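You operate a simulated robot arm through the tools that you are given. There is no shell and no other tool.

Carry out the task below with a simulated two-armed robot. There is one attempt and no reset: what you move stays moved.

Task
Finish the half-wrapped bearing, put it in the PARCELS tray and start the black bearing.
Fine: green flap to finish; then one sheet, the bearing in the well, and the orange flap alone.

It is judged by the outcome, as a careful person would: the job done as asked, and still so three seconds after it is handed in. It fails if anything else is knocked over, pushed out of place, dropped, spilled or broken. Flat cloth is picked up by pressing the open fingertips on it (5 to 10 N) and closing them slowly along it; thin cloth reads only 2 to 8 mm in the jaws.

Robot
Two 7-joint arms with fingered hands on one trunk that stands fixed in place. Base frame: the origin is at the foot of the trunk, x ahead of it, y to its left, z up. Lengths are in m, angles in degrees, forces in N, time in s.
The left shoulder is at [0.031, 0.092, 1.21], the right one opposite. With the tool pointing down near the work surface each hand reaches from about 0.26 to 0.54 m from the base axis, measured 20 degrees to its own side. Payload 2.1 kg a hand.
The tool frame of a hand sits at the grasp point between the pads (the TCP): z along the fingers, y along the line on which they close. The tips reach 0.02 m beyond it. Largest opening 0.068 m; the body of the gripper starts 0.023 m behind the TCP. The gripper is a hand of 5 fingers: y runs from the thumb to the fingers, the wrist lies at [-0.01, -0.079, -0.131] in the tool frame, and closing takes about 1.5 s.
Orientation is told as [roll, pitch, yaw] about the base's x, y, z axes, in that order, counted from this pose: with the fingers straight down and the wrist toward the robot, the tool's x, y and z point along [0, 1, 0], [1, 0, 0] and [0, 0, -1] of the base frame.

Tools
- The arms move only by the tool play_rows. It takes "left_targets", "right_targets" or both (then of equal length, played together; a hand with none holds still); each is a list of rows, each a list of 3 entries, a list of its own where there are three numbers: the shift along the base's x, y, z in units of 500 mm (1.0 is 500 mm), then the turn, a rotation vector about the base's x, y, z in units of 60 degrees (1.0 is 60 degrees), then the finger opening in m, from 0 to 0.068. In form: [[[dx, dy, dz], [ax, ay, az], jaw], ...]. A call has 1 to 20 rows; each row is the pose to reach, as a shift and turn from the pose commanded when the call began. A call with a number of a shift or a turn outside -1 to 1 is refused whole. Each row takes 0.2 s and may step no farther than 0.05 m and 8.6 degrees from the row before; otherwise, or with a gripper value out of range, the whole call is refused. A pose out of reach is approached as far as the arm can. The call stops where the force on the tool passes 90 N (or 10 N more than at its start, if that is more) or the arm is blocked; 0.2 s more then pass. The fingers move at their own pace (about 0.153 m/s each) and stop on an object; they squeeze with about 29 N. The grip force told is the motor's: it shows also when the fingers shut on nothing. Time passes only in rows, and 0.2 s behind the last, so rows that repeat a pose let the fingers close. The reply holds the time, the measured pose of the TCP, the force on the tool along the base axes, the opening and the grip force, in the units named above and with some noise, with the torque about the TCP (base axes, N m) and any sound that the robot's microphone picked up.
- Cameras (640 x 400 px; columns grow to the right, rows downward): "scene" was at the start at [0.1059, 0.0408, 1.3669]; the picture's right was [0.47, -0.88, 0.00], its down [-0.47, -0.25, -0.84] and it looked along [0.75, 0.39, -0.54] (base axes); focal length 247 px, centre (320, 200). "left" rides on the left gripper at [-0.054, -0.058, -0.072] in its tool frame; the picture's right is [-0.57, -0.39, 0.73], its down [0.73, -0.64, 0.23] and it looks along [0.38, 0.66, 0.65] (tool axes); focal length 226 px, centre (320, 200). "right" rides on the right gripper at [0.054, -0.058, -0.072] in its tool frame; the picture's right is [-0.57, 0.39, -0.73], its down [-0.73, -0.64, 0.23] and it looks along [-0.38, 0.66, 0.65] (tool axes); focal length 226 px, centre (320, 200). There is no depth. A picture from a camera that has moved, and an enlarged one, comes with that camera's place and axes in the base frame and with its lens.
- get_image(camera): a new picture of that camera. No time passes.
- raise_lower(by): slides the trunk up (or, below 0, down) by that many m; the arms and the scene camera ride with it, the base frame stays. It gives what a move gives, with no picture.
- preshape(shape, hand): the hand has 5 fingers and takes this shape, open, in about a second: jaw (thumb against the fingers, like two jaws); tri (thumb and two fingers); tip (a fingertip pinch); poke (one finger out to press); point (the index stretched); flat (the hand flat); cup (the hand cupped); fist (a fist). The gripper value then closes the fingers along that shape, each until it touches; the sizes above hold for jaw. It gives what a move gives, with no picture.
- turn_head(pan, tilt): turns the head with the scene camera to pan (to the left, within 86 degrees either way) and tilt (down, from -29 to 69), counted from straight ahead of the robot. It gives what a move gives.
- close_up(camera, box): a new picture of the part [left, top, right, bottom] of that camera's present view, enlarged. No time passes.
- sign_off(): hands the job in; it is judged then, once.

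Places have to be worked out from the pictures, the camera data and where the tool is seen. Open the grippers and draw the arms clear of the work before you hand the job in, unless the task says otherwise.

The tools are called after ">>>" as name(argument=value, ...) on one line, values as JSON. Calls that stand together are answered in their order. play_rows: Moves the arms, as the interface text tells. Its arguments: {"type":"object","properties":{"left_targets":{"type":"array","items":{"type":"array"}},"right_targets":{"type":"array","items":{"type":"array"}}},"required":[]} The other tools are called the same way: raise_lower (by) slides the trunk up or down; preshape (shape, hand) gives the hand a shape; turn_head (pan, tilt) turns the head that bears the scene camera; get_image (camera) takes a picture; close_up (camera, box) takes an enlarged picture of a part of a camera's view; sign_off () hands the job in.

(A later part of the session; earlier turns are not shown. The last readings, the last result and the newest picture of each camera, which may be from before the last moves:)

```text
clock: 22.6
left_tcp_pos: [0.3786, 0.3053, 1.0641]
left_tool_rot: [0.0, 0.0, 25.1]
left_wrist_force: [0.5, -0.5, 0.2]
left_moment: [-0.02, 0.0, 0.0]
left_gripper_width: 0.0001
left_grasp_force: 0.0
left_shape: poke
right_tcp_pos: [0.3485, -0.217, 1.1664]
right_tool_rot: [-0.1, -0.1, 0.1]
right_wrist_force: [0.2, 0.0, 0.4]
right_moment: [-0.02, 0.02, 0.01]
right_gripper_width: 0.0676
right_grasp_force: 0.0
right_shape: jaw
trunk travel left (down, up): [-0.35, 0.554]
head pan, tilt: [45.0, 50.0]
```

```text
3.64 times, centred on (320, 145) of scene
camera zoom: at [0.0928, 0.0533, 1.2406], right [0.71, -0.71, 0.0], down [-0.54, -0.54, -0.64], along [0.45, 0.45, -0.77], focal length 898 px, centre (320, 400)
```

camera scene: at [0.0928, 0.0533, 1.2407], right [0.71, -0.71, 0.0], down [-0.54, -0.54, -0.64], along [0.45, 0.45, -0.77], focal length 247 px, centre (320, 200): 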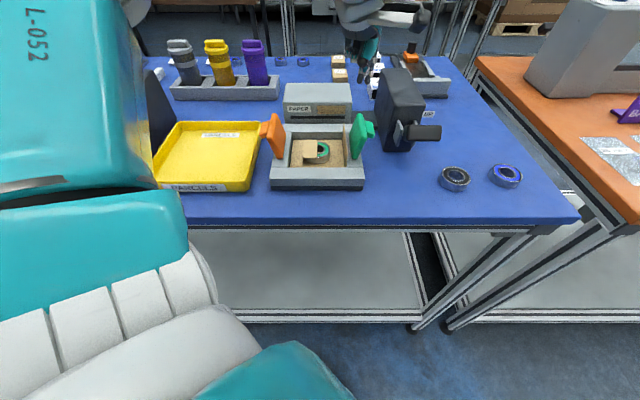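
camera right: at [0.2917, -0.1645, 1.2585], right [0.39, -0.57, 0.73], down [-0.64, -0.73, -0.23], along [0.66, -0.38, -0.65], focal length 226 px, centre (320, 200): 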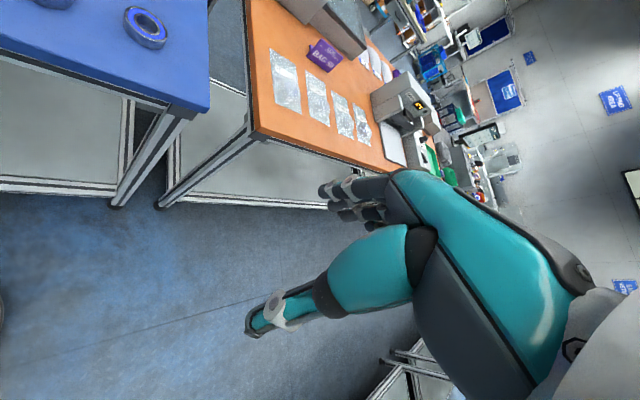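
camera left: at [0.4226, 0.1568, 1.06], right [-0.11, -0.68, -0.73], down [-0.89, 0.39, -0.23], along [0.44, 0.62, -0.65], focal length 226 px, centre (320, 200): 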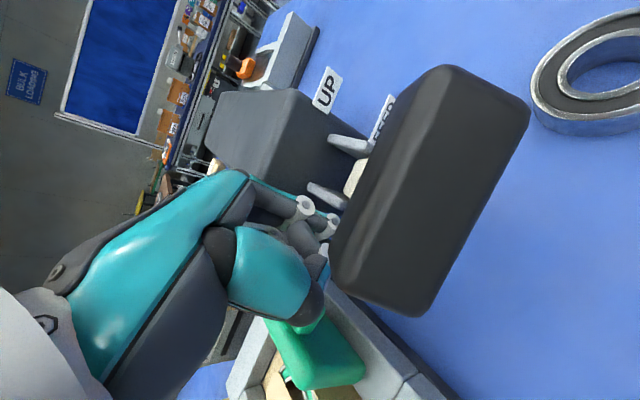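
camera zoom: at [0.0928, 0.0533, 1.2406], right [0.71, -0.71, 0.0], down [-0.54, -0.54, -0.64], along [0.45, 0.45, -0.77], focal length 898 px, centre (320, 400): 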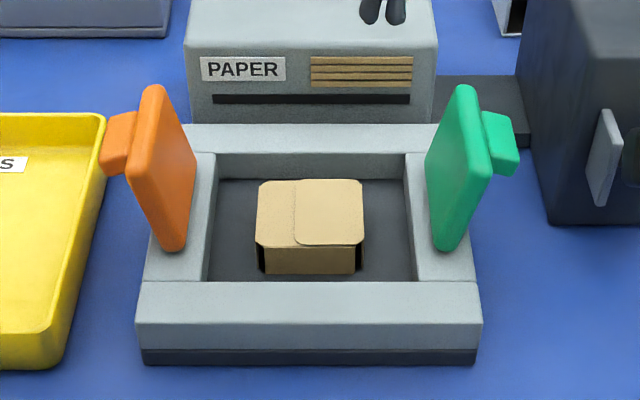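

The flap springs back and a finished parcel (~53×53×19 mm, centre a≈0.023, b≈0.477) sits in the well. I go up a bit, return to jaw shape and look at how wide the finger row is.

>>> preshape(shape="jaw", hand="left")

>>> play_rows(left_targets=[[[-0.02, 0.02, 0.04], [0, 0, 0.1], 0.068], [[-0.04, 0.03, 0.08], [0, 0, 0.2], 0.068], [[-0.05, 0.032, 0.08], [0, 0, 0.3], 0.068], [[-0.05, 0.032, 0.08], [0, 0, 0.333], 0.068], [[-0.05, 0.032, 0.08], [0, 0, 0.333], 0.068]])

>>> get_image(camera="scene")

>>> get_image(camera="left")

```text
clock: 23.5
left_tcp_pos: [0.3799, 0.306, 1.0633]
left_tool_rot: [0.0, 0.0, 24.9]
left_wrist_force: [0.1, -0.7, -0.2]
left_moment: [0.03, -0.01, 0.0]
left_gripper_width: 0.0681
left_grasp_force: 0.2
left_shape: jaw
right_tcp_pos: [0.3486, -0.2176, 1.1679]
right_tool_rot: [-0.1, 0.0, 0.1]
right_wrist_force: [-0.1, -0.2, -0.2]
right_moment: [-0.02, 0.0, 0.01]
right_gripper_width: 0.0674
right_grasp_force: 0.0
right_shape: jaw
trunk travel left (down, up): [-0.35, 0.554]
head pan, tilt: [45.0, 50.0]
```

```text
clock: 24.7
left_tcp_pos: [0.3537, 0.3198, 1.1037]
left_tool_rot: [0.0, 0.0, 45.0]
left_wrist_force: [-0.1, -0.2, -0.6]
left_moment: [0.01, -0.03, -0.02]
left_gripper_width: 0.068
left_grasp_force: 0.1
left_shape: jaw
right_tcp_pos: [0.3478, -0.2173, 1.168]
right_tool_rot: [0.0, -0.1, 0.1]
right_wrist_force: [0.1, -0.4, 0.1]
right_moment: [-0.03, -0.05, 0.01]
right_gripper_width: 0.0677
right_grasp_force: 0.2
right_shape: jaw
trunk travel left (down, up): [-0.35, 0.554]
head pan, tilt: [45.0, 50.0]
```

```text
taken
camera scene: at [0.0929, 0.0533, 1.2406], right [0.71, -0.71, 0.0], down [-0.54, -0.54, -0.64], along [0.45, 0.45, -0.77], focal length 247 px, centre (320, 200)
```

scene: 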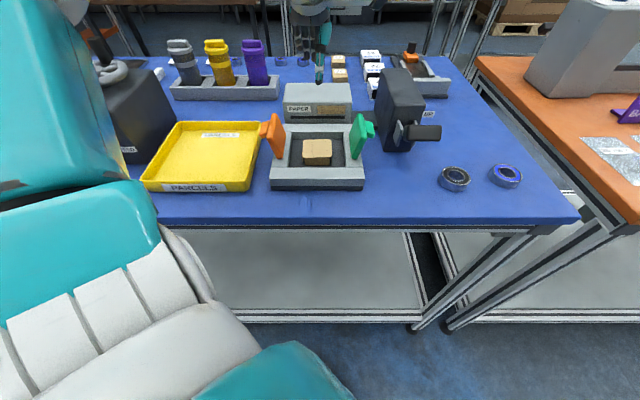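

```text
taken
camera left: at [0.3516, 0.2396, 1.1749], right [0.13, -0.67, -0.73], down [-0.97, 0.07, -0.23], along [0.2, 0.74, -0.65], focal length 226 px, centre (320, 200)
```

left: 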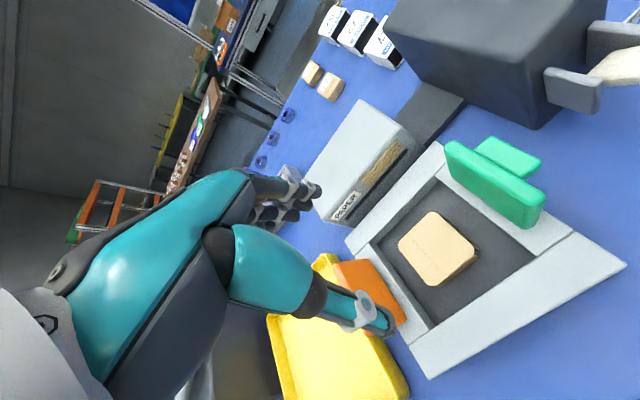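

I enlarge the hand region in the scene view to see the fingers.

>>> close_up(camera="scene", box=[260, 0, 380, 100])

>>> close_up(camera="left", box=[220, 150, 420, 350])

```text
4.00 times, centred on (320, 50) of scene
camera zoom: at [0.0929, 0.0533, 1.2406], right [0.71, -0.71, 0.0], down [-0.54, -0.54, -0.64], along [0.45, 0.45, -0.77], focal length 988 px, centre (320, 800)
```

zoom: 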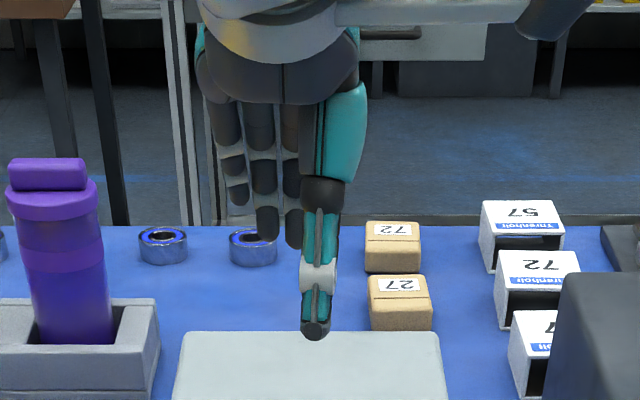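

```text
2.00 times, centred on (320, 250) of left
camera zoom: at [0.3516, 0.2396, 1.1749], right [0.13, -0.67, -0.73], down [-0.97, 0.07, -0.23], along [0.2, 0.74, -0.65], focal length 452 px, centre (320, 100)
```

zoom: 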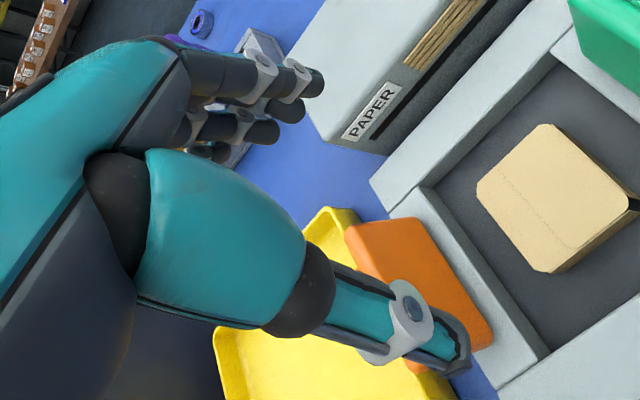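

The hand in jaw shape is only ~60 mm wide and fits the well. I descend over the parcel at yaw 45° with the fingers open.

>>> play_rows(left_targets=[[[0.006, -0.002, -0.06], [0, 0, 0], 0.068], [[0.006, -0.002, -0.12], [0, 0, 0], 0.068], [[0.006, -0.002, -0.18], [0, 0, 0], 0.068], [[0.006, -0.002, -0.22], [0, 0, 0], 0.068], [[0.006, -0.002, -0.24], [0, 0, 0], 0.068], [[0.006, -0.002, -0.24], [0, 0, 0], 0.068]])

>>> close_up(camera="scene", box=[250, 90, 390, 200])

>>> get_image(camera="left")

```text
clock: 26.1
left_tcp_pos: [0.3583, 0.3182, 0.9829]
left_tool_rot: [0.0, 0.0, 45.0]
left_wrist_force: [-0.6, -0.1, -0.1]
left_moment: [0.02, -0.01, -0.02]
left_gripper_width: 0.0677
left_grasp_force: 0.0
left_shape: jaw
right_tcp_pos: [0.3488, -0.2172, 1.1666]
right_tool_rot: [0.0, 0.0, 0.1]
right_wrist_force: [0.3, 0.3, 0.0]
right_moment: [0.0, -0.02, -0.01]
right_gripper_width: 0.0677
right_grasp_force: 0.1
right_shape: jaw
trunk travel left (down, up): [-0.35, 0.554]
head pan, tilt: [45.0, 50.0]
```

```text
3.64 times, centred on (320, 145) of scene
camera zoom: at [0.0929, 0.0533, 1.2406], right [0.71, -0.71, 0.0], down [-0.54, -0.54, -0.64], along [0.45, 0.45, -0.77], focal length 898 px, centre (320, 400)
```

zoom: 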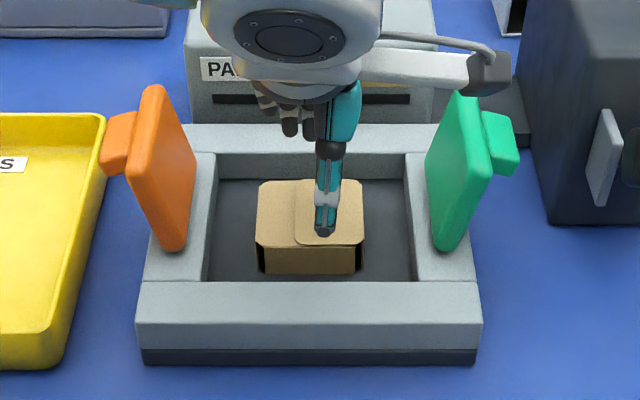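

```text
taken
camera left: at [0.3558, 0.2382, 1.0536], right [0.13, -0.67, -0.73], down [-0.97, 0.07, -0.23], along [0.2, 0.74, -0.65], focal length 226 px, centre (320, 200)
```

left: 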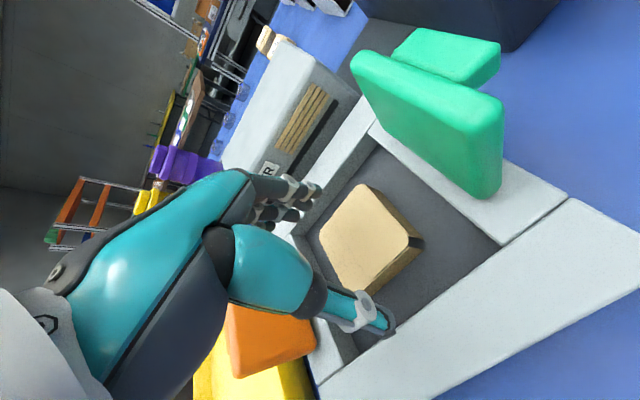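

The thumb is lined up just in front of the parcel and the fingers behind it. I lower the last 30 mm and check the force.

>>> play_rows(left_targets=[[[0, 0, -0.02], [0, 0, 0], 0.068], [[0, 0, -0.04], [0, 0, 0], 0.068], [[0, 0, -0.058], [0, 0, 0], 0.068], [[0, 0, -0.058], [0, 0, 0], 0.068]])

>>> close_up(camera="scene", box=[250, 90, 390, 200])

>>> get_image(camera="left")

```text
clock: 27.1
left_tcp_pos: [0.3548, 0.3196, 0.9548]
left_tool_rot: [0.0, 0.1, 45.0]
left_wrist_force: [0.4, 0.2, 0.0]
left_moment: [0.0, -0.02, 0.0]
left_gripper_width: 0.068
left_grasp_force: 0.1
left_shape: jaw
right_tcp_pos: [0.3492, -0.218, 1.1677]
right_tool_rot: [0.0, 0.1, 0.1]
right_wrist_force: [0.6, 0.0, -0.9]
right_moment: [-0.01, -0.01, -0.02]
right_gripper_width: 0.0674
right_grasp_force: 0.0
right_shape: jaw
trunk travel left (down, up): [-0.35, 0.554]
head pan, tilt: [45.0, 50.0]
```

```text
3.64 times, centred on (320, 145) of scene
camera zoom: at [0.0929, 0.0533, 1.2406], right [0.71, -0.71, 0.0], down [-0.54, -0.54, -0.64], along [0.45, 0.45, -0.77], focal length 898 px, centre (320, 400)
```

zoom: 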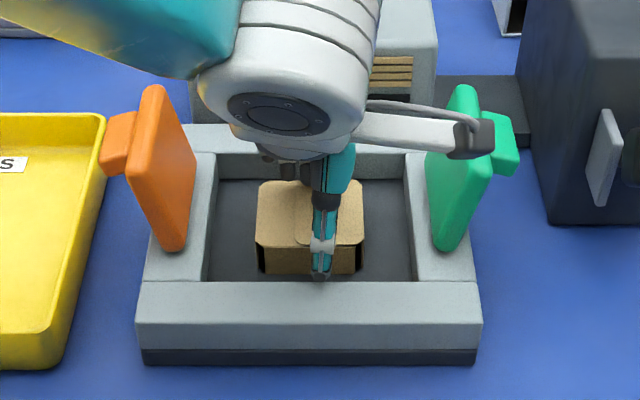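

```text
taken
camera left: at [0.3545, 0.2396, 1.0254], right [0.13, -0.67, -0.73], down [-0.97, 0.07, -0.23], along [0.2, 0.74, -0.65], focal length 226 px, centre (320, 200)
```

left: 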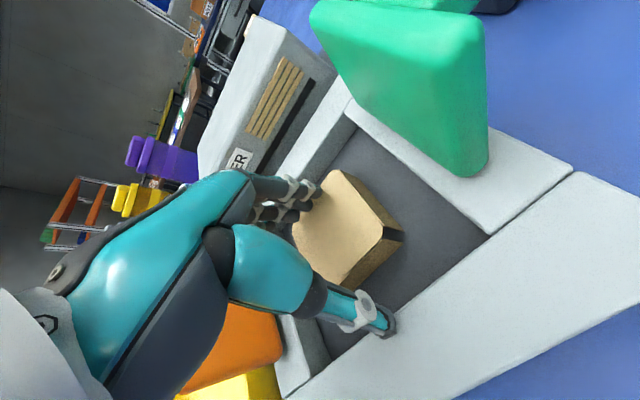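

Fingers straddle the parcel with no contact. I close on it.

>>> play_rows(left_targets=[[[0, 0, 0], [0, 0, 0], 0.055], [[0, 0, 0], [0, 0, 0], 0.05], [[0, 0, 0], [0, 0, 0], 0.045], [[0, 0, 0], [0, 0, 0], 0.04], [[0, 0, 0], [0, 0, 0], 0.04], [[0, 0, 0], [0, 0, 0], 0.04], [[0, 0, 0], [0, 0, 0], 0.04], [[0, 0, 0], [0, 0, 0], 0.04]])

>>> get_image(camera="left")

```text
clock: 28.9
left_tcp_pos: [0.3554, 0.3203, 0.954]
left_tool_rot: [0.0, 0.1, 45.0]
left_wrist_force: [0.3, -0.4, -0.6]
left_moment: [0.01, -0.01, 0.0]
left_gripper_width: 0.0401
left_grasp_force: 0.0
left_shape: jaw
right_tcp_pos: [0.348, -0.2175, 1.1673]
right_tool_rot: [0.0, 0.0, 0.1]
right_wrist_force: [0.4, 0.2, 0.1]
right_moment: [-0.01, -0.01, -0.02]
right_gripper_width: 0.0676
right_grasp_force: 0.1
right_shape: jaw
trunk travel left (down, up): [-0.35, 0.554]
head pan, tilt: [45.0, 50.0]
```

```text
taken
camera left: at [0.3545, 0.2395, 1.0255], right [0.13, -0.67, -0.73], down [-0.97, 0.07, -0.23], along [0.2, 0.74, -0.65], focal length 226 px, centre (320, 200)
```

left: 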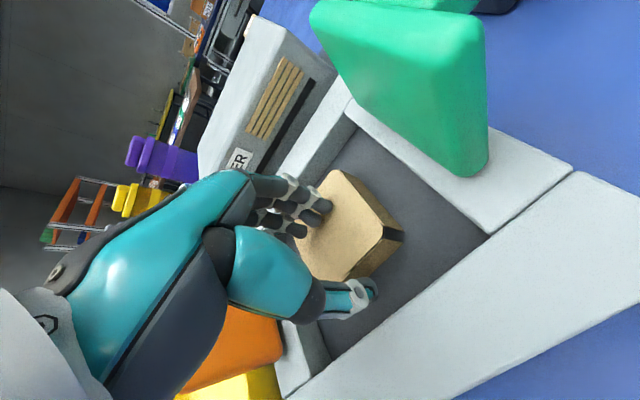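

Opening is 0.040 with no grip force, so nothing is held yet. I look closer.

>>> close_up(camera="left", box=[230, 130, 430, 340])

>>> close_up(camera="scene", box=[280, 110, 370, 180])

```text
1.90 times, centred on (330, 235) of left
camera zoom: at [0.3545, 0.2395, 1.0255], right [0.13, -0.67, -0.73], down [-0.97, 0.07, -0.23], along [0.2, 0.74, -0.65], focal length 431 px, centre (301, 133)
```

zoom: 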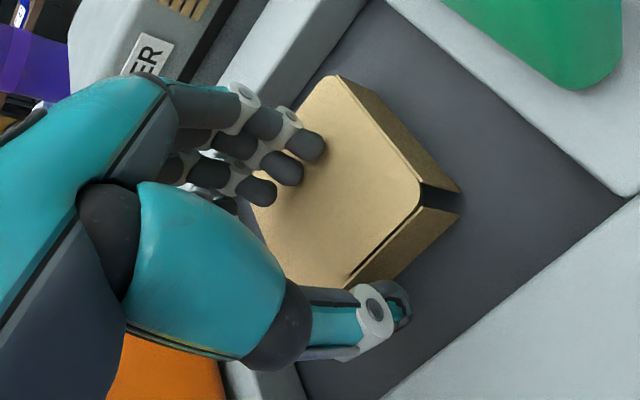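

```text
5.71 times, centred on (325, 145) of scene
camera zoom: at [0.0929, 0.0533, 1.2406], right [0.71, -0.71, 0.0], down [-0.54, -0.54, -0.64], along [0.45, 0.45, -0.77], focal length 1412 px, centre (291, 514)
```

zoom: 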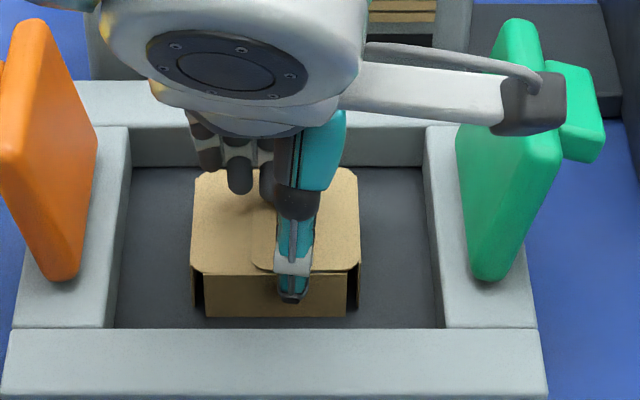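

The finger tips sit higher than the thumb tip and slid over the parcel top. I reopen, tilt the hand ~10° so that the fingers go lower, and come down a few millimetres.

>>> play_rows(left_targets=[[[0, 0, 0.0], [0, 0, 0], 0.068], [[0, 0, 0.0], [0, 0, 0], 0.068], [[0, 0, 0.0], [0, 0, 0], 0.068], [[0.003, 0.003, 0.0], [-0.06, 0.06, 0], 0.068], [[0.003, 0.003, 0.0], [-0.12, 0.12, 0], 0.068], [[0.003, 0.003, -0.008], [-0.12, 0.12, 0], 0.068], [[0.003, 0.003, -0.014], [-0.12, 0.12, 0], 0.068], [[0.003, 0.003, -0.014], [-0.12, 0.12, 0], 0.068]])

>>> close_up(camera="left", box=[230, 130, 430, 340])

>>> close_up(camera="scene", box=[280, 110, 370, 180])

```text
clock: 30.7
left_tcp_pos: [0.3546, 0.3181, 0.9525]
left_tool_rot: [-0.2, 9.7, 44.8]
left_wrist_force: [-0.9, -1.8, 60.5]
left_moment: [2.07, -1.45, 0.0]
left_gripper_width: 0.0659
left_grasp_force: 0.0
left_shape: jaw
right_tcp_pos: [0.3432, -0.2218, 1.1686]
right_tool_rot: [0.2, -0.2, 0.1]
right_wrist_force: [-0.1, -0.4, 0.4]
right_moment: [0.0, 0.0, -0.01]
right_gripper_width: 0.068
right_grasp_force: 0.1
right_shape: jaw
trunk travel left (down, up): [-0.35, 0.554]
head pan, tilt: [45.0, 50.0]
```

```text
1.90 times, centred on (330, 235) of left
camera zoom: at [0.3623, 0.2466, 1.0323], right [0.04, -0.76, -0.65], down [-0.99, 0.05, -0.12], along [0.12, 0.65, -0.75], focal length 431 px, centre (301, 133)
```

zoom: 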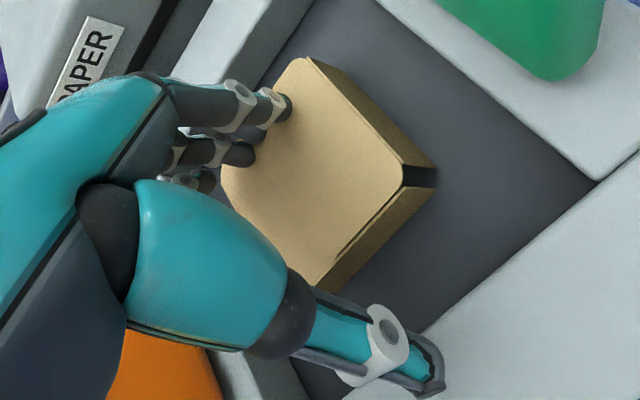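

```text
5.71 times, centred on (325, 145) of scene
camera zoom: at [0.0884, 0.0492, 1.2417], right [0.71, -0.71, 0.0], down [-0.54, -0.54, -0.65], along [0.46, 0.46, -0.76], focal length 1412 px, centre (291, 514)
```

zoom: 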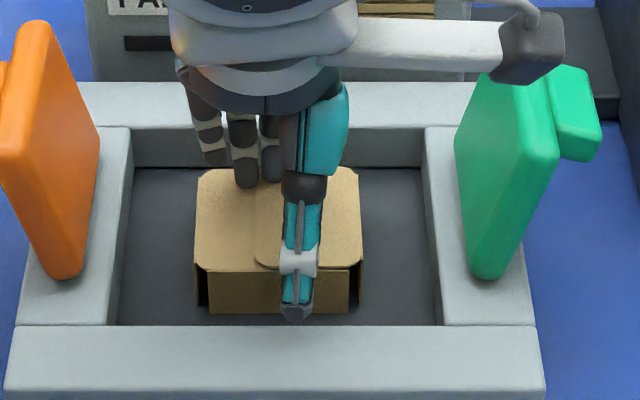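

The fingers are pressing on the parcel's far edge (60 N). I raise at once, then shift about 10 mm in +b so they clear it.

>>> play_rows(left_targets=[[[0, 0, 0.02], [0, 0, 0], 0.068], [[0, 0, 0.06], [0, 0, 0], 0.068], [[0.007, 0.007, 0.06], [0, 0, 0], 0.068], [[0.014, 0.014, 0.06], [0, 0, 0], 0.068], [[0.014, 0.014, 0.06], [0, 0, 0], 0.068]])

>>> close_up(camera="left", box=[230, 130, 430, 340])

>>> close_up(camera="scene", box=[250, 90, 390, 200])

```text
clock: 31.9
left_tcp_pos: [0.364, 0.3291, 0.9765]
left_tool_rot: [0.0, 10.1, 45.0]
left_wrist_force: [0.0, 0.0, 0.0]
left_moment: [0.0, -0.04, 0.01]
left_gripper_width: 0.068
left_grasp_force: 0.0
left_shape: jaw
right_tcp_pos: [0.3476, -0.2166, 1.1681]
right_tool_rot: [0.0, 0.1, 0.1]
right_wrist_force: [0.6, 0.4, -0.2]
right_moment: [-0.01, 0.03, 0.03]
right_gripper_width: 0.0675
right_grasp_force: 0.1
right_shape: jaw
trunk travel left (down, up): [-0.35, 0.554]
head pan, tilt: [45.0, 50.0]
```

```text
1.90 times, centred on (330, 235) of left
camera zoom: at [0.3716, 0.2579, 1.0572], right [0.04, -0.76, -0.65], down [-0.99, 0.04, -0.11], along [0.11, 0.65, -0.75], focal length 431 px, centre (301, 133)
```

zoom: 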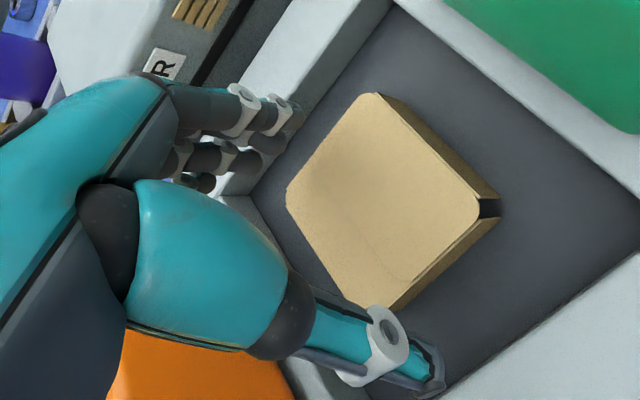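

```text
3.64 times, centred on (320, 145) of scene
camera zoom: at [0.0929, 0.0533, 1.2406], right [0.71, -0.71, 0.0], down [-0.54, -0.54, -0.64], along [0.45, 0.45, -0.77], focal length 898 px, centre (320, 400)
```

zoom: 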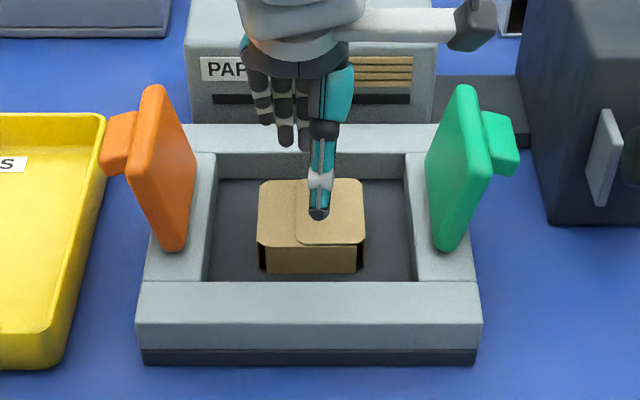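

The moment reading puts that contact at b≈0.517, on the parcel's far edge; triangulating with the left camera gives parcel top z≈0.939, b from 0.461 to 0.515, floor ≈0.9185. I level the hand, centre at b≈0.489 and descend to TCP z≈0.945.

>>> play_rows(left_targets=[[[0, 0, 0], [0.06, -0.06, 0], 0.068], [[0, 0, 0], [0.12, -0.12, 0], 0.068], [[0, 0, -0.02], [0.12, -0.12, 0], 0.068], [[0, 0, -0.04], [0.12, -0.12, 0], 0.068], [[0, 0, -0.055], [0.12, -0.12, 0], 0.068], [[0, 0, -0.062], [0.12, -0.12, 0], 0.068], [[0, 0, -0.062], [0.12, -0.12, 0], 0.068]])

>>> close_up(camera="left", box=[230, 130, 430, 340])

>>> close_up(camera="scene", box=[250, 90, 390, 200])

```text
clock: 33.5
left_tcp_pos: [0.365, 0.3276, 0.9467]
left_tool_rot: [0.1, 0.1, 45.0]
left_wrist_force: [0.5, 0.6, -0.3]
left_moment: [0.0, 0.01, 0.01]
left_gripper_width: 0.0681
left_grasp_force: 0.0
left_shape: jaw
right_tcp_pos: [0.3484, -0.2164, 1.1663]
right_tool_rot: [0.1, -0.1, 0.1]
right_wrist_force: [0.8, 0.1, -0.2]
right_moment: [-0.01, -0.01, 0.0]
right_gripper_width: 0.068
right_grasp_force: 0.1
right_shape: jaw
trunk travel left (down, up): [-0.35, 0.554]
head pan, tilt: [45.0, 50.0]
```

```text
1.90 times, centred on (330, 235) of left
camera zoom: at [0.3629, 0.2476, 1.0181], right [0.13, -0.67, -0.73], down [-0.97, 0.07, -0.23], along [0.2, 0.74, -0.65], focal length 431 px, centre (301, 133)
```

zoom: 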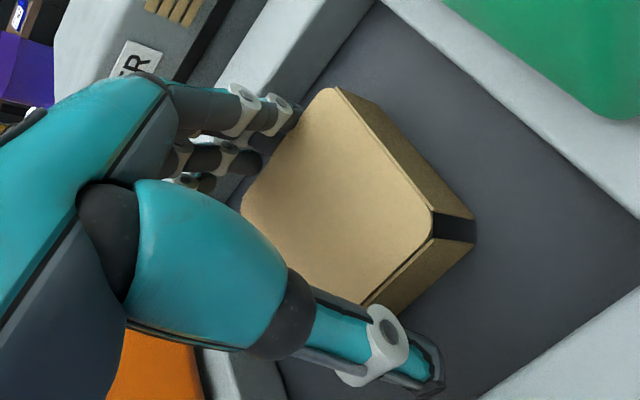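

```text
3.64 times, centred on (320, 145) of scene
camera zoom: at [0.0929, 0.0533, 1.2406], right [0.71, -0.71, 0.0], down [-0.54, -0.54, -0.64], along [0.45, 0.45, -0.77], focal length 898 px, centre (320, 400)
```

zoom: 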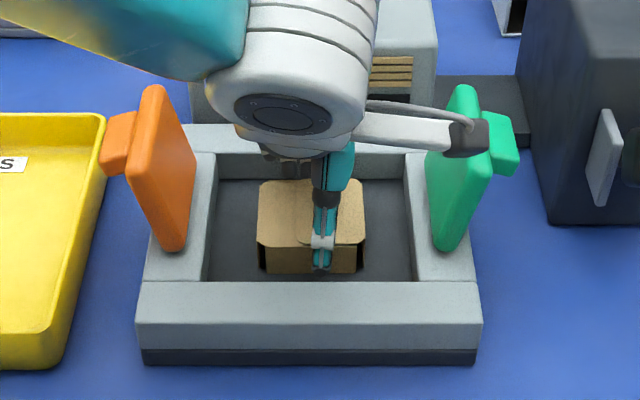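

No contact, and the finger tip now lies just beyond the far edge. I lower 4 mm more and close in the same call.

>>> play_rows(left_targets=[[[0, 0, -0.008], [0, 0, 0], 0.068], [[0, 0, -0.008], [0, 0, 0], 0.06], [[0, 0, -0.008], [0, 0, 0], 0.055], [[0, 0, -0.008], [0, 0, 0], 0.05], [[0, 0, -0.008], [0, 0, 0], 0.045], [[0, 0, -0.008], [0, 0, 0], 0.04], [[0, 0, -0.008], [0, 0, 0], 0.04], [[0, 0, -0.008], [0, 0, 0], 0.04], [[0, 0, -0.008], [0, 0, 0], 0.04]])

>>> close_up(camera="left", box=[230, 130, 430, 340])

```text
clock: 35.5
left_tcp_pos: [0.3635, 0.3283, 0.9423]
left_tool_rot: [0.1, 0.0, 45.0]
left_wrist_force: [0.2, 0.2, 0.1]
left_moment: [0.03, 0.01, -0.02]
left_gripper_width: 0.0434
left_grasp_force: 29.3
left_shape: jaw
right_tcp_pos: [0.349, -0.2165, 1.1674]
right_tool_rot: [0.0, 0.1, 0.0]
right_wrist_force: [-1.1, -0.2, -0.6]
right_moment: [0.03, 0.0, 0.01]
right_gripper_width: 0.0681
right_grasp_force: 0.0
right_shape: jaw
trunk travel left (down, up): [-0.35, 0.554]
head pan, tilt: [45.0, 50.0]
```

```text
1.90 times, centred on (330, 235) of left
camera zoom: at [0.3627, 0.2483, 1.0147], right [0.13, -0.67, -0.73], down [-0.97, 0.07, -0.23], along [0.2, 0.74, -0.65], focal length 431 px, centre (301, 133)
```

zoom: 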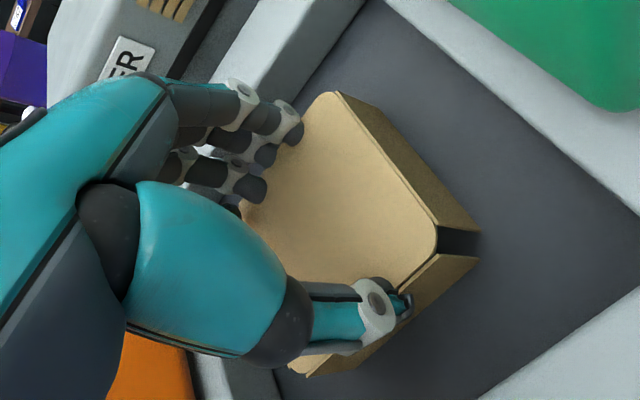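

The parcel is gripped at 0.043 m with 29 N. I lift it straight up and check.

>>> play_rows(left_targets=[[[0, 0, 0.02], [0, 0, 0], 0.035], [[0, 0, 0.05], [0, 0, 0], 0.035], [[0, 0, 0.1], [0, 0, 0], 0.035], [[0, 0, 0.16], [0, 0, 0], 0.035], [[0, 0, 0.22], [0, 0, 0], 0.035], [[0, 0, 0.24], [0, 0, 0], 0.035], [[0, 0, 0.24], [0, 0, 0], 0.035]])

>>> get_image(camera="scene")

>>> get_image(camera="left")

```text
clock: 37.1
left_tcp_pos: [0.3639, 0.3279, 1.0624]
left_tool_rot: [0.0, -0.1, 45.0]
left_wrist_force: [0.1, 0.9, -1.3]
left_moment: [-0.04, 0.03, -0.03]
left_gripper_width: 0.0433
left_grasp_force: 29.0
left_shape: jaw
right_tcp_pos: [0.3483, -0.2165, 1.1665]
right_tool_rot: [0.0, 0.0, 0.1]
right_wrist_force: [-0.6, 0.0, -0.4]
right_moment: [-0.01, 0.01, -0.02]
right_gripper_width: 0.0676
right_grasp_force: 0.0
right_shape: jaw
trunk travel left (down, up): [-0.35, 0.554]
head pan, tilt: [45.0, 50.0]
```

```text
taken
camera scene: at [0.093, 0.0534, 1.2406], right [0.71, -0.71, 0.0], down [-0.54, -0.54, -0.64], along [0.45, 0.45, -0.77], focal length 247 px, centre (320, 200)
```

scene: 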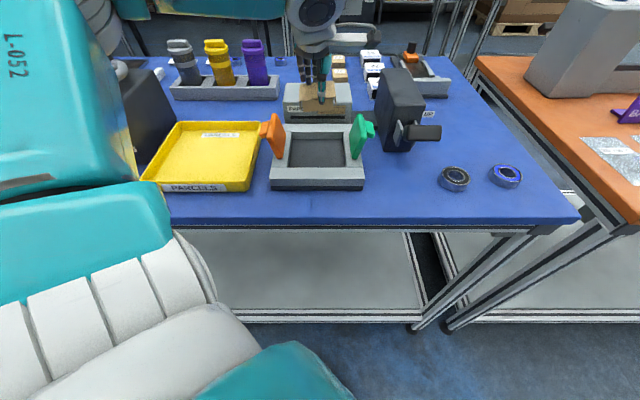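

```text
taken
camera left: at [0.3624, 0.2476, 1.1343], right [0.13, -0.67, -0.73], down [-0.97, 0.07, -0.23], along [0.2, 0.74, -0.65], focal length 226 px, centre (320, 200)
```

left: 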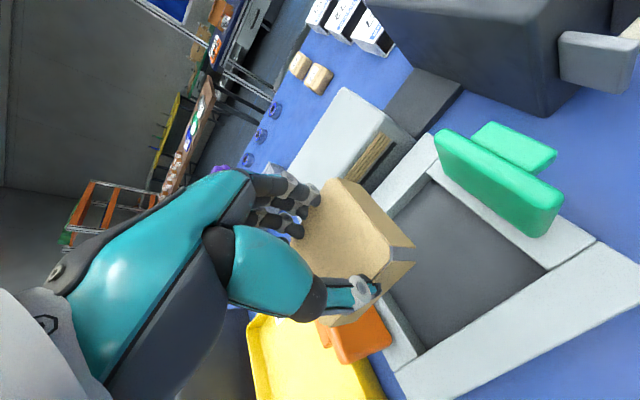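

Parcel held securely and clear of the flaps. I carry it over the orange flap to above the PARCELS tray (a≈−0.17, b≈0.485).

>>> play_rows(left_targets=[[[-0.035, 0.034, 0], [0, 0, 0], 0.035], [[-0.07, 0.068, 0], [0, 0, 0], 0.035], [[-0.105, 0.102, 0], [0, 0, 0], 0.035], [[-0.141, 0.135, 0], [0, 0, 0], 0.035], [[-0.176, 0.169, 0], [0, 0, 0], 0.035], [[-0.212, 0.203, 0], [0, 0, 0], 0.035], [[-0.247, 0.237, 0], [0, 0, 0], 0.035], [[-0.282, 0.271, 0], [0, 0, 0], 0.035], [[-0.282, 0.271, 0], [0, 0, 0], 0.035]])

>>> get_image(camera="scene")

>>> get_image(camera="left")

```text
clock: 39.1
left_tcp_pos: [0.2237, 0.4649, 1.0634]
left_tool_rot: [0.0, 0.0, 45.0]
left_wrist_force: [0.1, -0.3, -1.8]
left_moment: [-0.04, 0.02, 0.02]
left_gripper_width: 0.0426
left_grasp_force: 29.4
left_shape: jaw
right_tcp_pos: [0.3483, -0.2178, 1.1669]
right_tool_rot: [0.0, 0.0, 0.1]
right_wrist_force: [0.2, -1.0, 0.0]
right_moment: [0.01, 0.04, 0.0]
right_gripper_width: 0.0677
right_grasp_force: 0.0
right_shape: jaw
trunk travel left (down, up): [-0.35, 0.554]
head pan, tilt: [45.0, 50.0]
```

```text
taken
camera scene: at [0.0928, 0.0535, 1.2406], right [0.71, -0.71, 0.0], down [-0.54, -0.54, -0.64], along [0.45, 0.45, -0.77], focal length 247 px, centre (320, 200)
```

scene: 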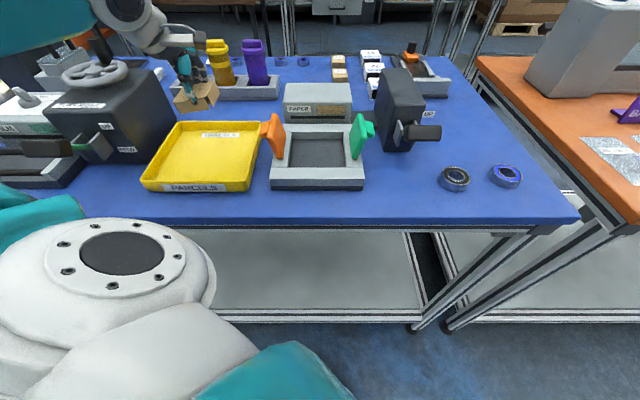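

```text
taken
camera left: at [0.2227, 0.3848, 1.1338], right [0.13, -0.67, -0.73], down [-0.97, 0.07, -0.23], along [0.2, 0.74, -0.65], focal length 226 px, centre (320, 200)
```

left: 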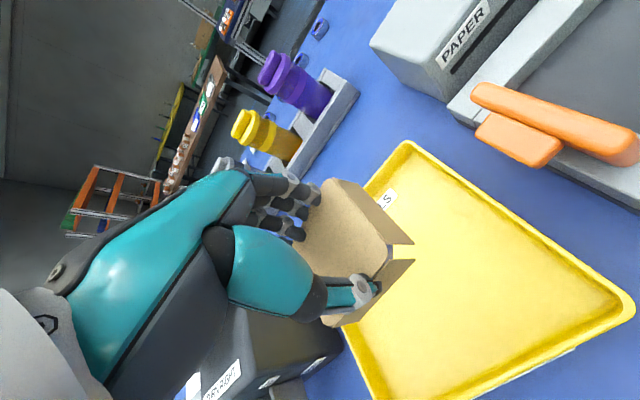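

The hand is above the tray interior. I lower to just above the tray floor.

>>> play_rows(left_targets=[[[0, 0, -0.06], [0, 0, 0], 0.035], [[0, 0, -0.12], [0, 0, 0], 0.035], [[0, 0, -0.17], [0, 0, 0], 0.035], [[0, 0, -0.21], [0, 0, 0], 0.035], [[0, 0, -0.23], [0, 0, 0], 0.035], [[0, 0, -0.23], [0, 0, 0], 0.035]])

>>> close_up(camera="scene", box=[120, 60, 300, 210])

>>> get_image(camera="left")

```text
clock: 40.5
left_tcp_pos: [0.223, 0.4631, 0.9465]
left_tool_rot: [0.1, 0.0, 45.0]
left_wrist_force: [-0.8, -0.6, -1.2]
left_moment: [-0.01, -0.01, -0.01]
left_gripper_width: 0.0424
left_grasp_force: 29.0
left_shape: jaw
right_tcp_pos: [0.3474, -0.2172, 1.167]
right_tool_rot: [0.0, 0.0, 0.2]
right_wrist_force: [0.2, 0.1, -0.7]
right_moment: [-0.02, 0.0, 0.0]
right_gripper_width: 0.0677
right_grasp_force: 0.0
right_shape: jaw
trunk travel left (down, up): [-0.35, 0.554]
head pan, tilt: [45.0, 50.0]
```

```text
2.67 times, centred on (210, 135) of scene
camera zoom: at [0.0929, 0.0535, 1.2406], right [0.71, -0.71, 0.0], down [-0.54, -0.54, -0.64], along [0.45, 0.45, -0.77], focal length 659 px, centre (613, 373)
```

zoom: 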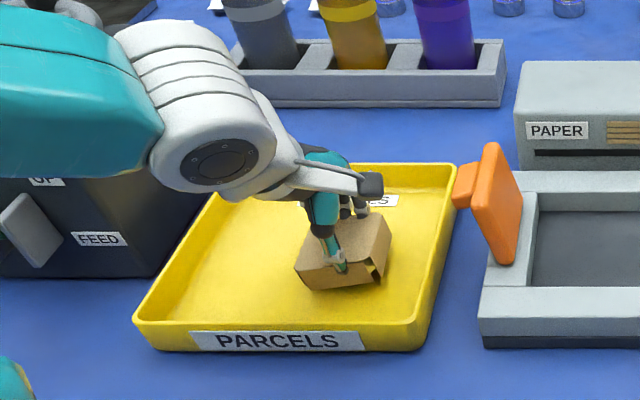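

```text
taken
camera left: at [0.2215, 0.3831, 1.0175], right [0.13, -0.67, -0.73], down [-0.97, 0.07, -0.23], along [0.2, 0.74, -0.65], focal length 226 px, centre (320, 200)
```

left: 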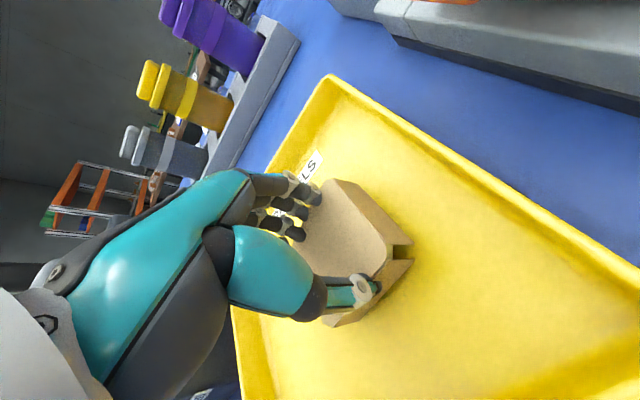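

Parcel bottom is a few mm above the tray floor. I lower in small steps to touch.

>>> play_rows(left_targets=[[[0, 0, -0.006], [0, 0, 0], 0.035], [[0, 0, -0.012], [0, 0, 0], 0.035], [[0, 0, -0.016], [0, 0, 0], 0.035]])

```text
clock: 41.3
left_tcp_pos: [0.2223, 0.4634, 0.94]
left_tool_rot: [-0.1, 0.0, 44.9]
left_wrist_force: [0.9, -1.0, 2.7]
left_moment: [0.15, 0.05, -0.03]
left_gripper_width: 0.0424
left_grasp_force: 29.0
left_shape: jaw
right_tcp_pos: [0.3479, -0.2184, 1.1675]
right_tool_rot: [-0.1, 0.1, 0.1]
right_wrist_force: [-0.1, 0.5, -0.3]
right_moment: [0.0, 0.01, 0.0]
right_gripper_width: 0.0677
right_grasp_force: 0.1
right_shape: jaw
trunk travel left (down, up): [-0.35, 0.554]
head pan, tilt: [45.0, 50.0]
```

The parcel touches (about +4 N). I open the fingers slowly and withdraw upward.

>>> play_rows(left_targets=[[[0, 0, 0], [0, 0, 0], 0.046], [[0, 0, 0], [0, 0, 0], 0.052], [[0, 0, 0], [0, 0, 0], 0.06], [[0, 0, 0], [0, 0, 0], 0.068], [[0, 0, 0], [0, 0, 0], 0.068], [[0, 0, 0.02], [0, 0, 0], 0.068], [[0, 0, 0.06], [0, 0, 0], 0.068], [[0, 0, 0.12], [0, 0, 0], 0.068], [[0, 0, 0.2], [0, 0, 0], 0.068], [[0, 0, 0.28], [0, 0, 0], 0.068], [[0, 0, 0.28], [0, 0, 0], 0.068]])

>>> get_image(camera="scene")

>>> get_image(camera="left")

```text
clock: 43.7
left_tcp_pos: [0.2198, 0.4602, 1.0794]
left_tool_rot: [0.0, -0.1, 44.9]
left_wrist_force: [0.5, -0.4, -0.1]
left_moment: [-0.02, 0.0, -0.01]
left_gripper_width: 0.0678
left_grasp_force: 0.1
left_shape: jaw
right_tcp_pos: [0.3483, -0.2182, 1.1663]
right_tool_rot: [0.0, 0.0, 0.1]
right_wrist_force: [0.1, -0.1, 0.6]
right_moment: [0.0, 0.05, 0.0]
right_gripper_width: 0.0675
right_grasp_force: 0.0
right_shape: jaw
trunk travel left (down, up): [-0.35, 0.554]
head pan, tilt: [45.0, 50.0]
```

```text
taken
camera scene: at [0.0928, 0.0533, 1.2406], right [0.71, -0.71, 0.0], down [-0.54, -0.54, -0.64], along [0.45, 0.45, -0.77], focal length 247 px, centre (320, 200)
```

scene: 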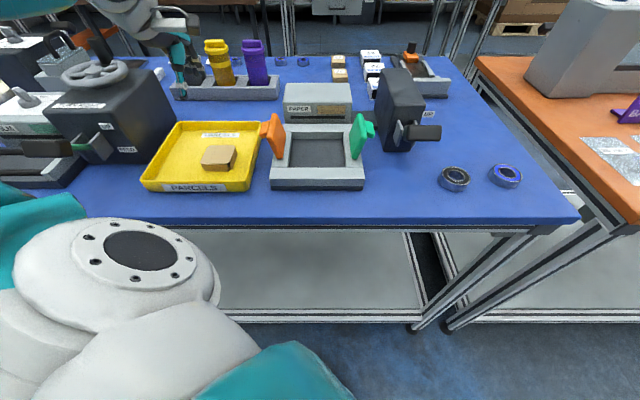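

```text
taken
camera left: at [0.2192, 0.3805, 1.1501], right [0.13, -0.67, -0.73], down [-0.97, 0.07, -0.23], along [0.2, 0.74, -0.65], focal length 226 px, centre (320, 200)
```

left: 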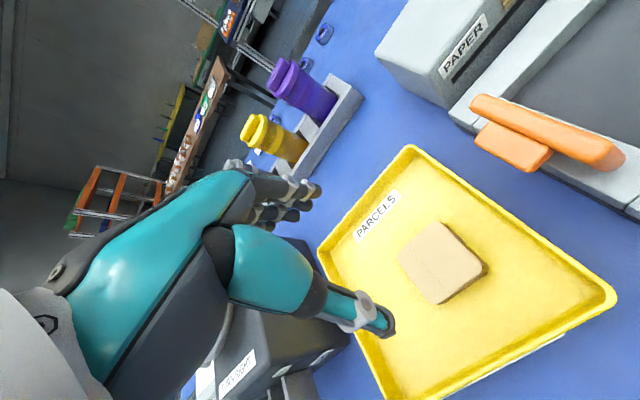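

The parcel lies in the PARCELS tray. Before feeding I check the labels of the left machine and of the dispenser lever.

>>> close_up(camera="scene", box=[0, 30, 180, 190])

>>> close_up(camera="scene", box=[270, 60, 470, 200])

```text
2.50 times, centred on (90, 110) of scene
camera zoom: at [0.0928, 0.0533, 1.2406], right [0.71, -0.71, 0.0], down [-0.54, -0.54, -0.64], along [0.45, 0.45, -0.77], focal length 618 px, centre (895, 425)
```

zoom: 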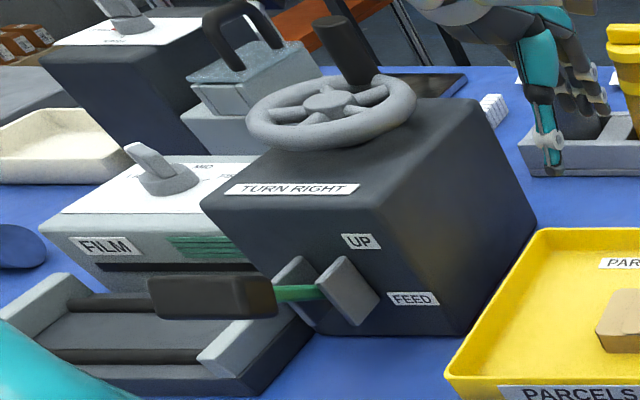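

```text
2.86 times, centred on (370, 130) of scene
camera zoom: at [0.0928, 0.0533, 1.2406], right [0.71, -0.71, 0.0], down [-0.54, -0.54, -0.64], along [0.45, 0.45, -0.77], focal length 706 px, centre (177, 400)
```

zoom: 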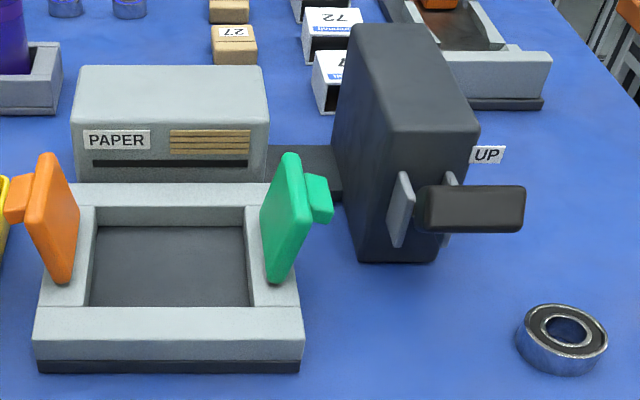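

The left machine is for FILM, so the right-hand lever beside the PAPER box is the one to use. The handle's top centre triangulates to a≈0.192, b≈0.433, z≈1.015. I set the poke shape and move the left hand above it.

>>> preshape(shape="poke", hand="left")

>>> play_rows(left_targets=[[[0.02, -0.02, 0.06], [0, 0, 0], 0], [[0.06, -0.08, 0.1], [0, 0, -0.03], 0], [[0.1, -0.14, 0.12], [0, 0, -0.06], 0], [[0.15, -0.2, 0.12], [0, 0, -0.1], 0], [[0.2, -0.26, 0.12], [0, 0, -0.14], 0], [[0.25, -0.32, 0.12], [0, 0, -0.18], 0], [[0.3, -0.38, 0.12], [0, 0, -0.22], 0], [[0.35, -0.45, 0.12], [0, 0, -0.26], 0], [[0.4, -0.52, 0.12], [0, 0, -0.3], 0], [[0.444, -0.58, 0.12], [0, 0, -0.333], 0], [[0.444, -0.58, 0.12], [0, 0, -0.333], 0]])

>>> get_image(camera="scene")

>>> get_image(camera="left")

```text
clock: 44.6
left_tcp_pos: [0.2197, 0.4604, 1.08]
left_tool_rot: [0.0, 0.0, 45.0]
left_wrist_force: [-0.1, -0.2, -0.4]
left_moment: [0.0, 0.02, 0.02]
left_gripper_width: 0.0
left_grasp_force: 0.1
left_shape: poke
right_tcp_pos: [0.3487, -0.2175, 1.1663]
right_tool_rot: [0.0, 0.0, 0.2]
right_wrist_force: [0.3, -0.5, -0.1]
right_moment: [-0.02, -0.02, 0.03]
right_gripper_width: 0.0676
right_grasp_force: 0.1
right_shape: jaw
trunk travel left (down, up): [-0.35, 0.554]
head pan, tilt: [45.0, 50.0]
```

```text
clock: 47.0
left_tcp_pos: [0.4424, 0.1755, 1.1416]
left_tool_rot: [0.0, -0.1, 25.0]
left_wrist_force: [-0.3, -0.5, 0.7]
left_moment: [-0.02, -0.01, 0.0]
left_gripper_width: 0.0
left_grasp_force: 0.1
left_shape: poke
right_tcp_pos: [0.3492, -0.2177, 1.168]
right_tool_rot: [0.1, 0.0, 0.1]
right_wrist_force: [0.5, -0.2, 0.5]
right_moment: [0.05, 0.0, -0.01]
right_gripper_width: 0.0677
right_grasp_force: 0.0
right_shape: jaw
trunk travel left (down, up): [-0.35, 0.554]
head pan, tilt: [45.0, 50.0]
```

```text
taken
camera scene: at [0.0931, 0.0532, 1.2406], right [0.71, -0.71, 0.0], down [-0.54, -0.54, -0.64], along [0.45, 0.45, -0.77], focal length 247 px, centre (320, 200)
```

scene: 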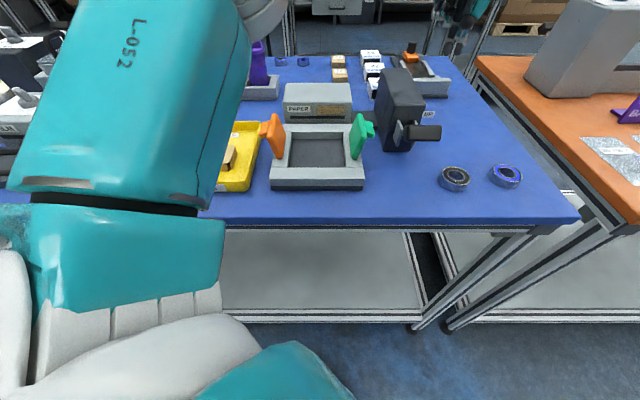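

```text
taken
camera left: at [0.4146, 0.1021, 1.2119], right [-0.11, -0.68, -0.73], down [-0.89, 0.39, -0.23], along [0.44, 0.62, -0.65], focal length 226 px, centre (320, 200)
```

left: 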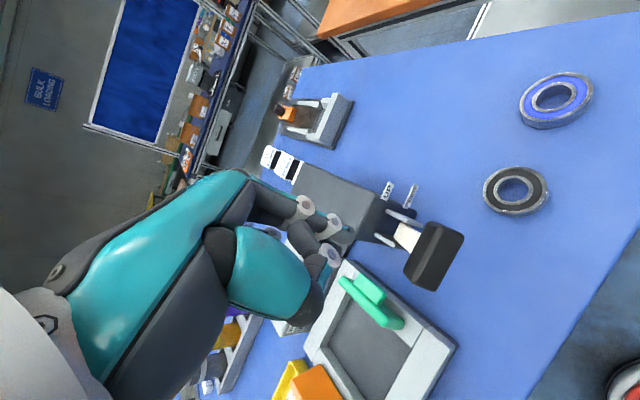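

The left camera confirms the handle near a≈0.196, b≈0.435. I go down to just above it.

>>> play_rows(left_targets=[[[0.005, -0.013, -0.05], [0, 0, 0], 0], [[0.005, -0.013, -0.1], [0, 0, 0], 0], [[0.005, -0.013, -0.15], [0, 0, 0], 0], [[0.005, -0.013, -0.19], [0, 0, 0], 0], [[0.005, -0.013, -0.19], [0, 0, 0], 0]])

>>> get_image(camera="left")

>>> close_up(camera="scene", box=[270, 60, 470, 200])

```text
clock: 48.2
left_tcp_pos: [0.4475, 0.1676, 1.0459]
left_tool_rot: [-0.1, 0.0, 25.0]
left_wrist_force: [-0.4, -0.1, 0.1]
left_moment: [-0.01, -0.05, 0.0]
left_gripper_width: 0.0001
left_grasp_force: 0.1
left_shape: poke
right_tcp_pos: [0.3483, -0.218, 1.1682]
right_tool_rot: [0.0, 0.1, 0.1]
right_wrist_force: [0.6, -0.6, -0.8]
right_moment: [0.01, 0.01, 0.02]
right_gripper_width: 0.0677
right_grasp_force: 0.1
right_shape: jaw
trunk travel left (down, up): [-0.35, 0.554]
head pan, tilt: [45.0, 50.0]
```

```text
taken
camera left: at [0.419, 0.0938, 1.1172], right [-0.11, -0.68, -0.73], down [-0.89, 0.39, -0.23], along [0.44, 0.62, -0.65], focal length 226 px, centre (320, 200)
```

left: 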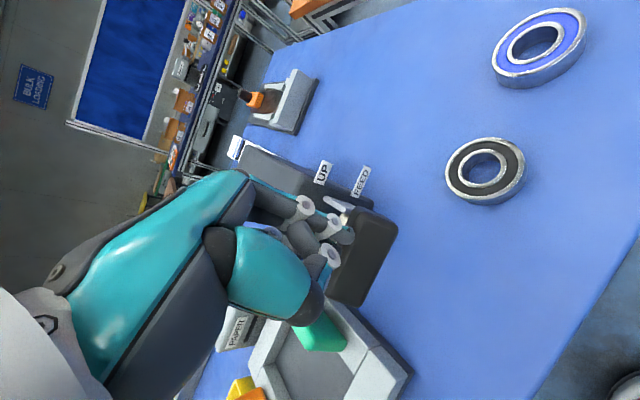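

```text
2.86 times, centred on (370, 130) of scene
camera zoom: at [0.0929, 0.0533, 1.2406], right [0.71, -0.71, 0.0], down [-0.54, -0.54, -0.64], along [0.45, 0.45, -0.77], focal length 706 px, centre (177, 400)
```

zoom: 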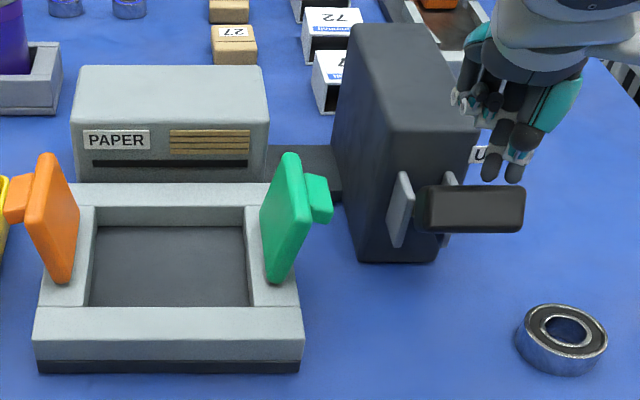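

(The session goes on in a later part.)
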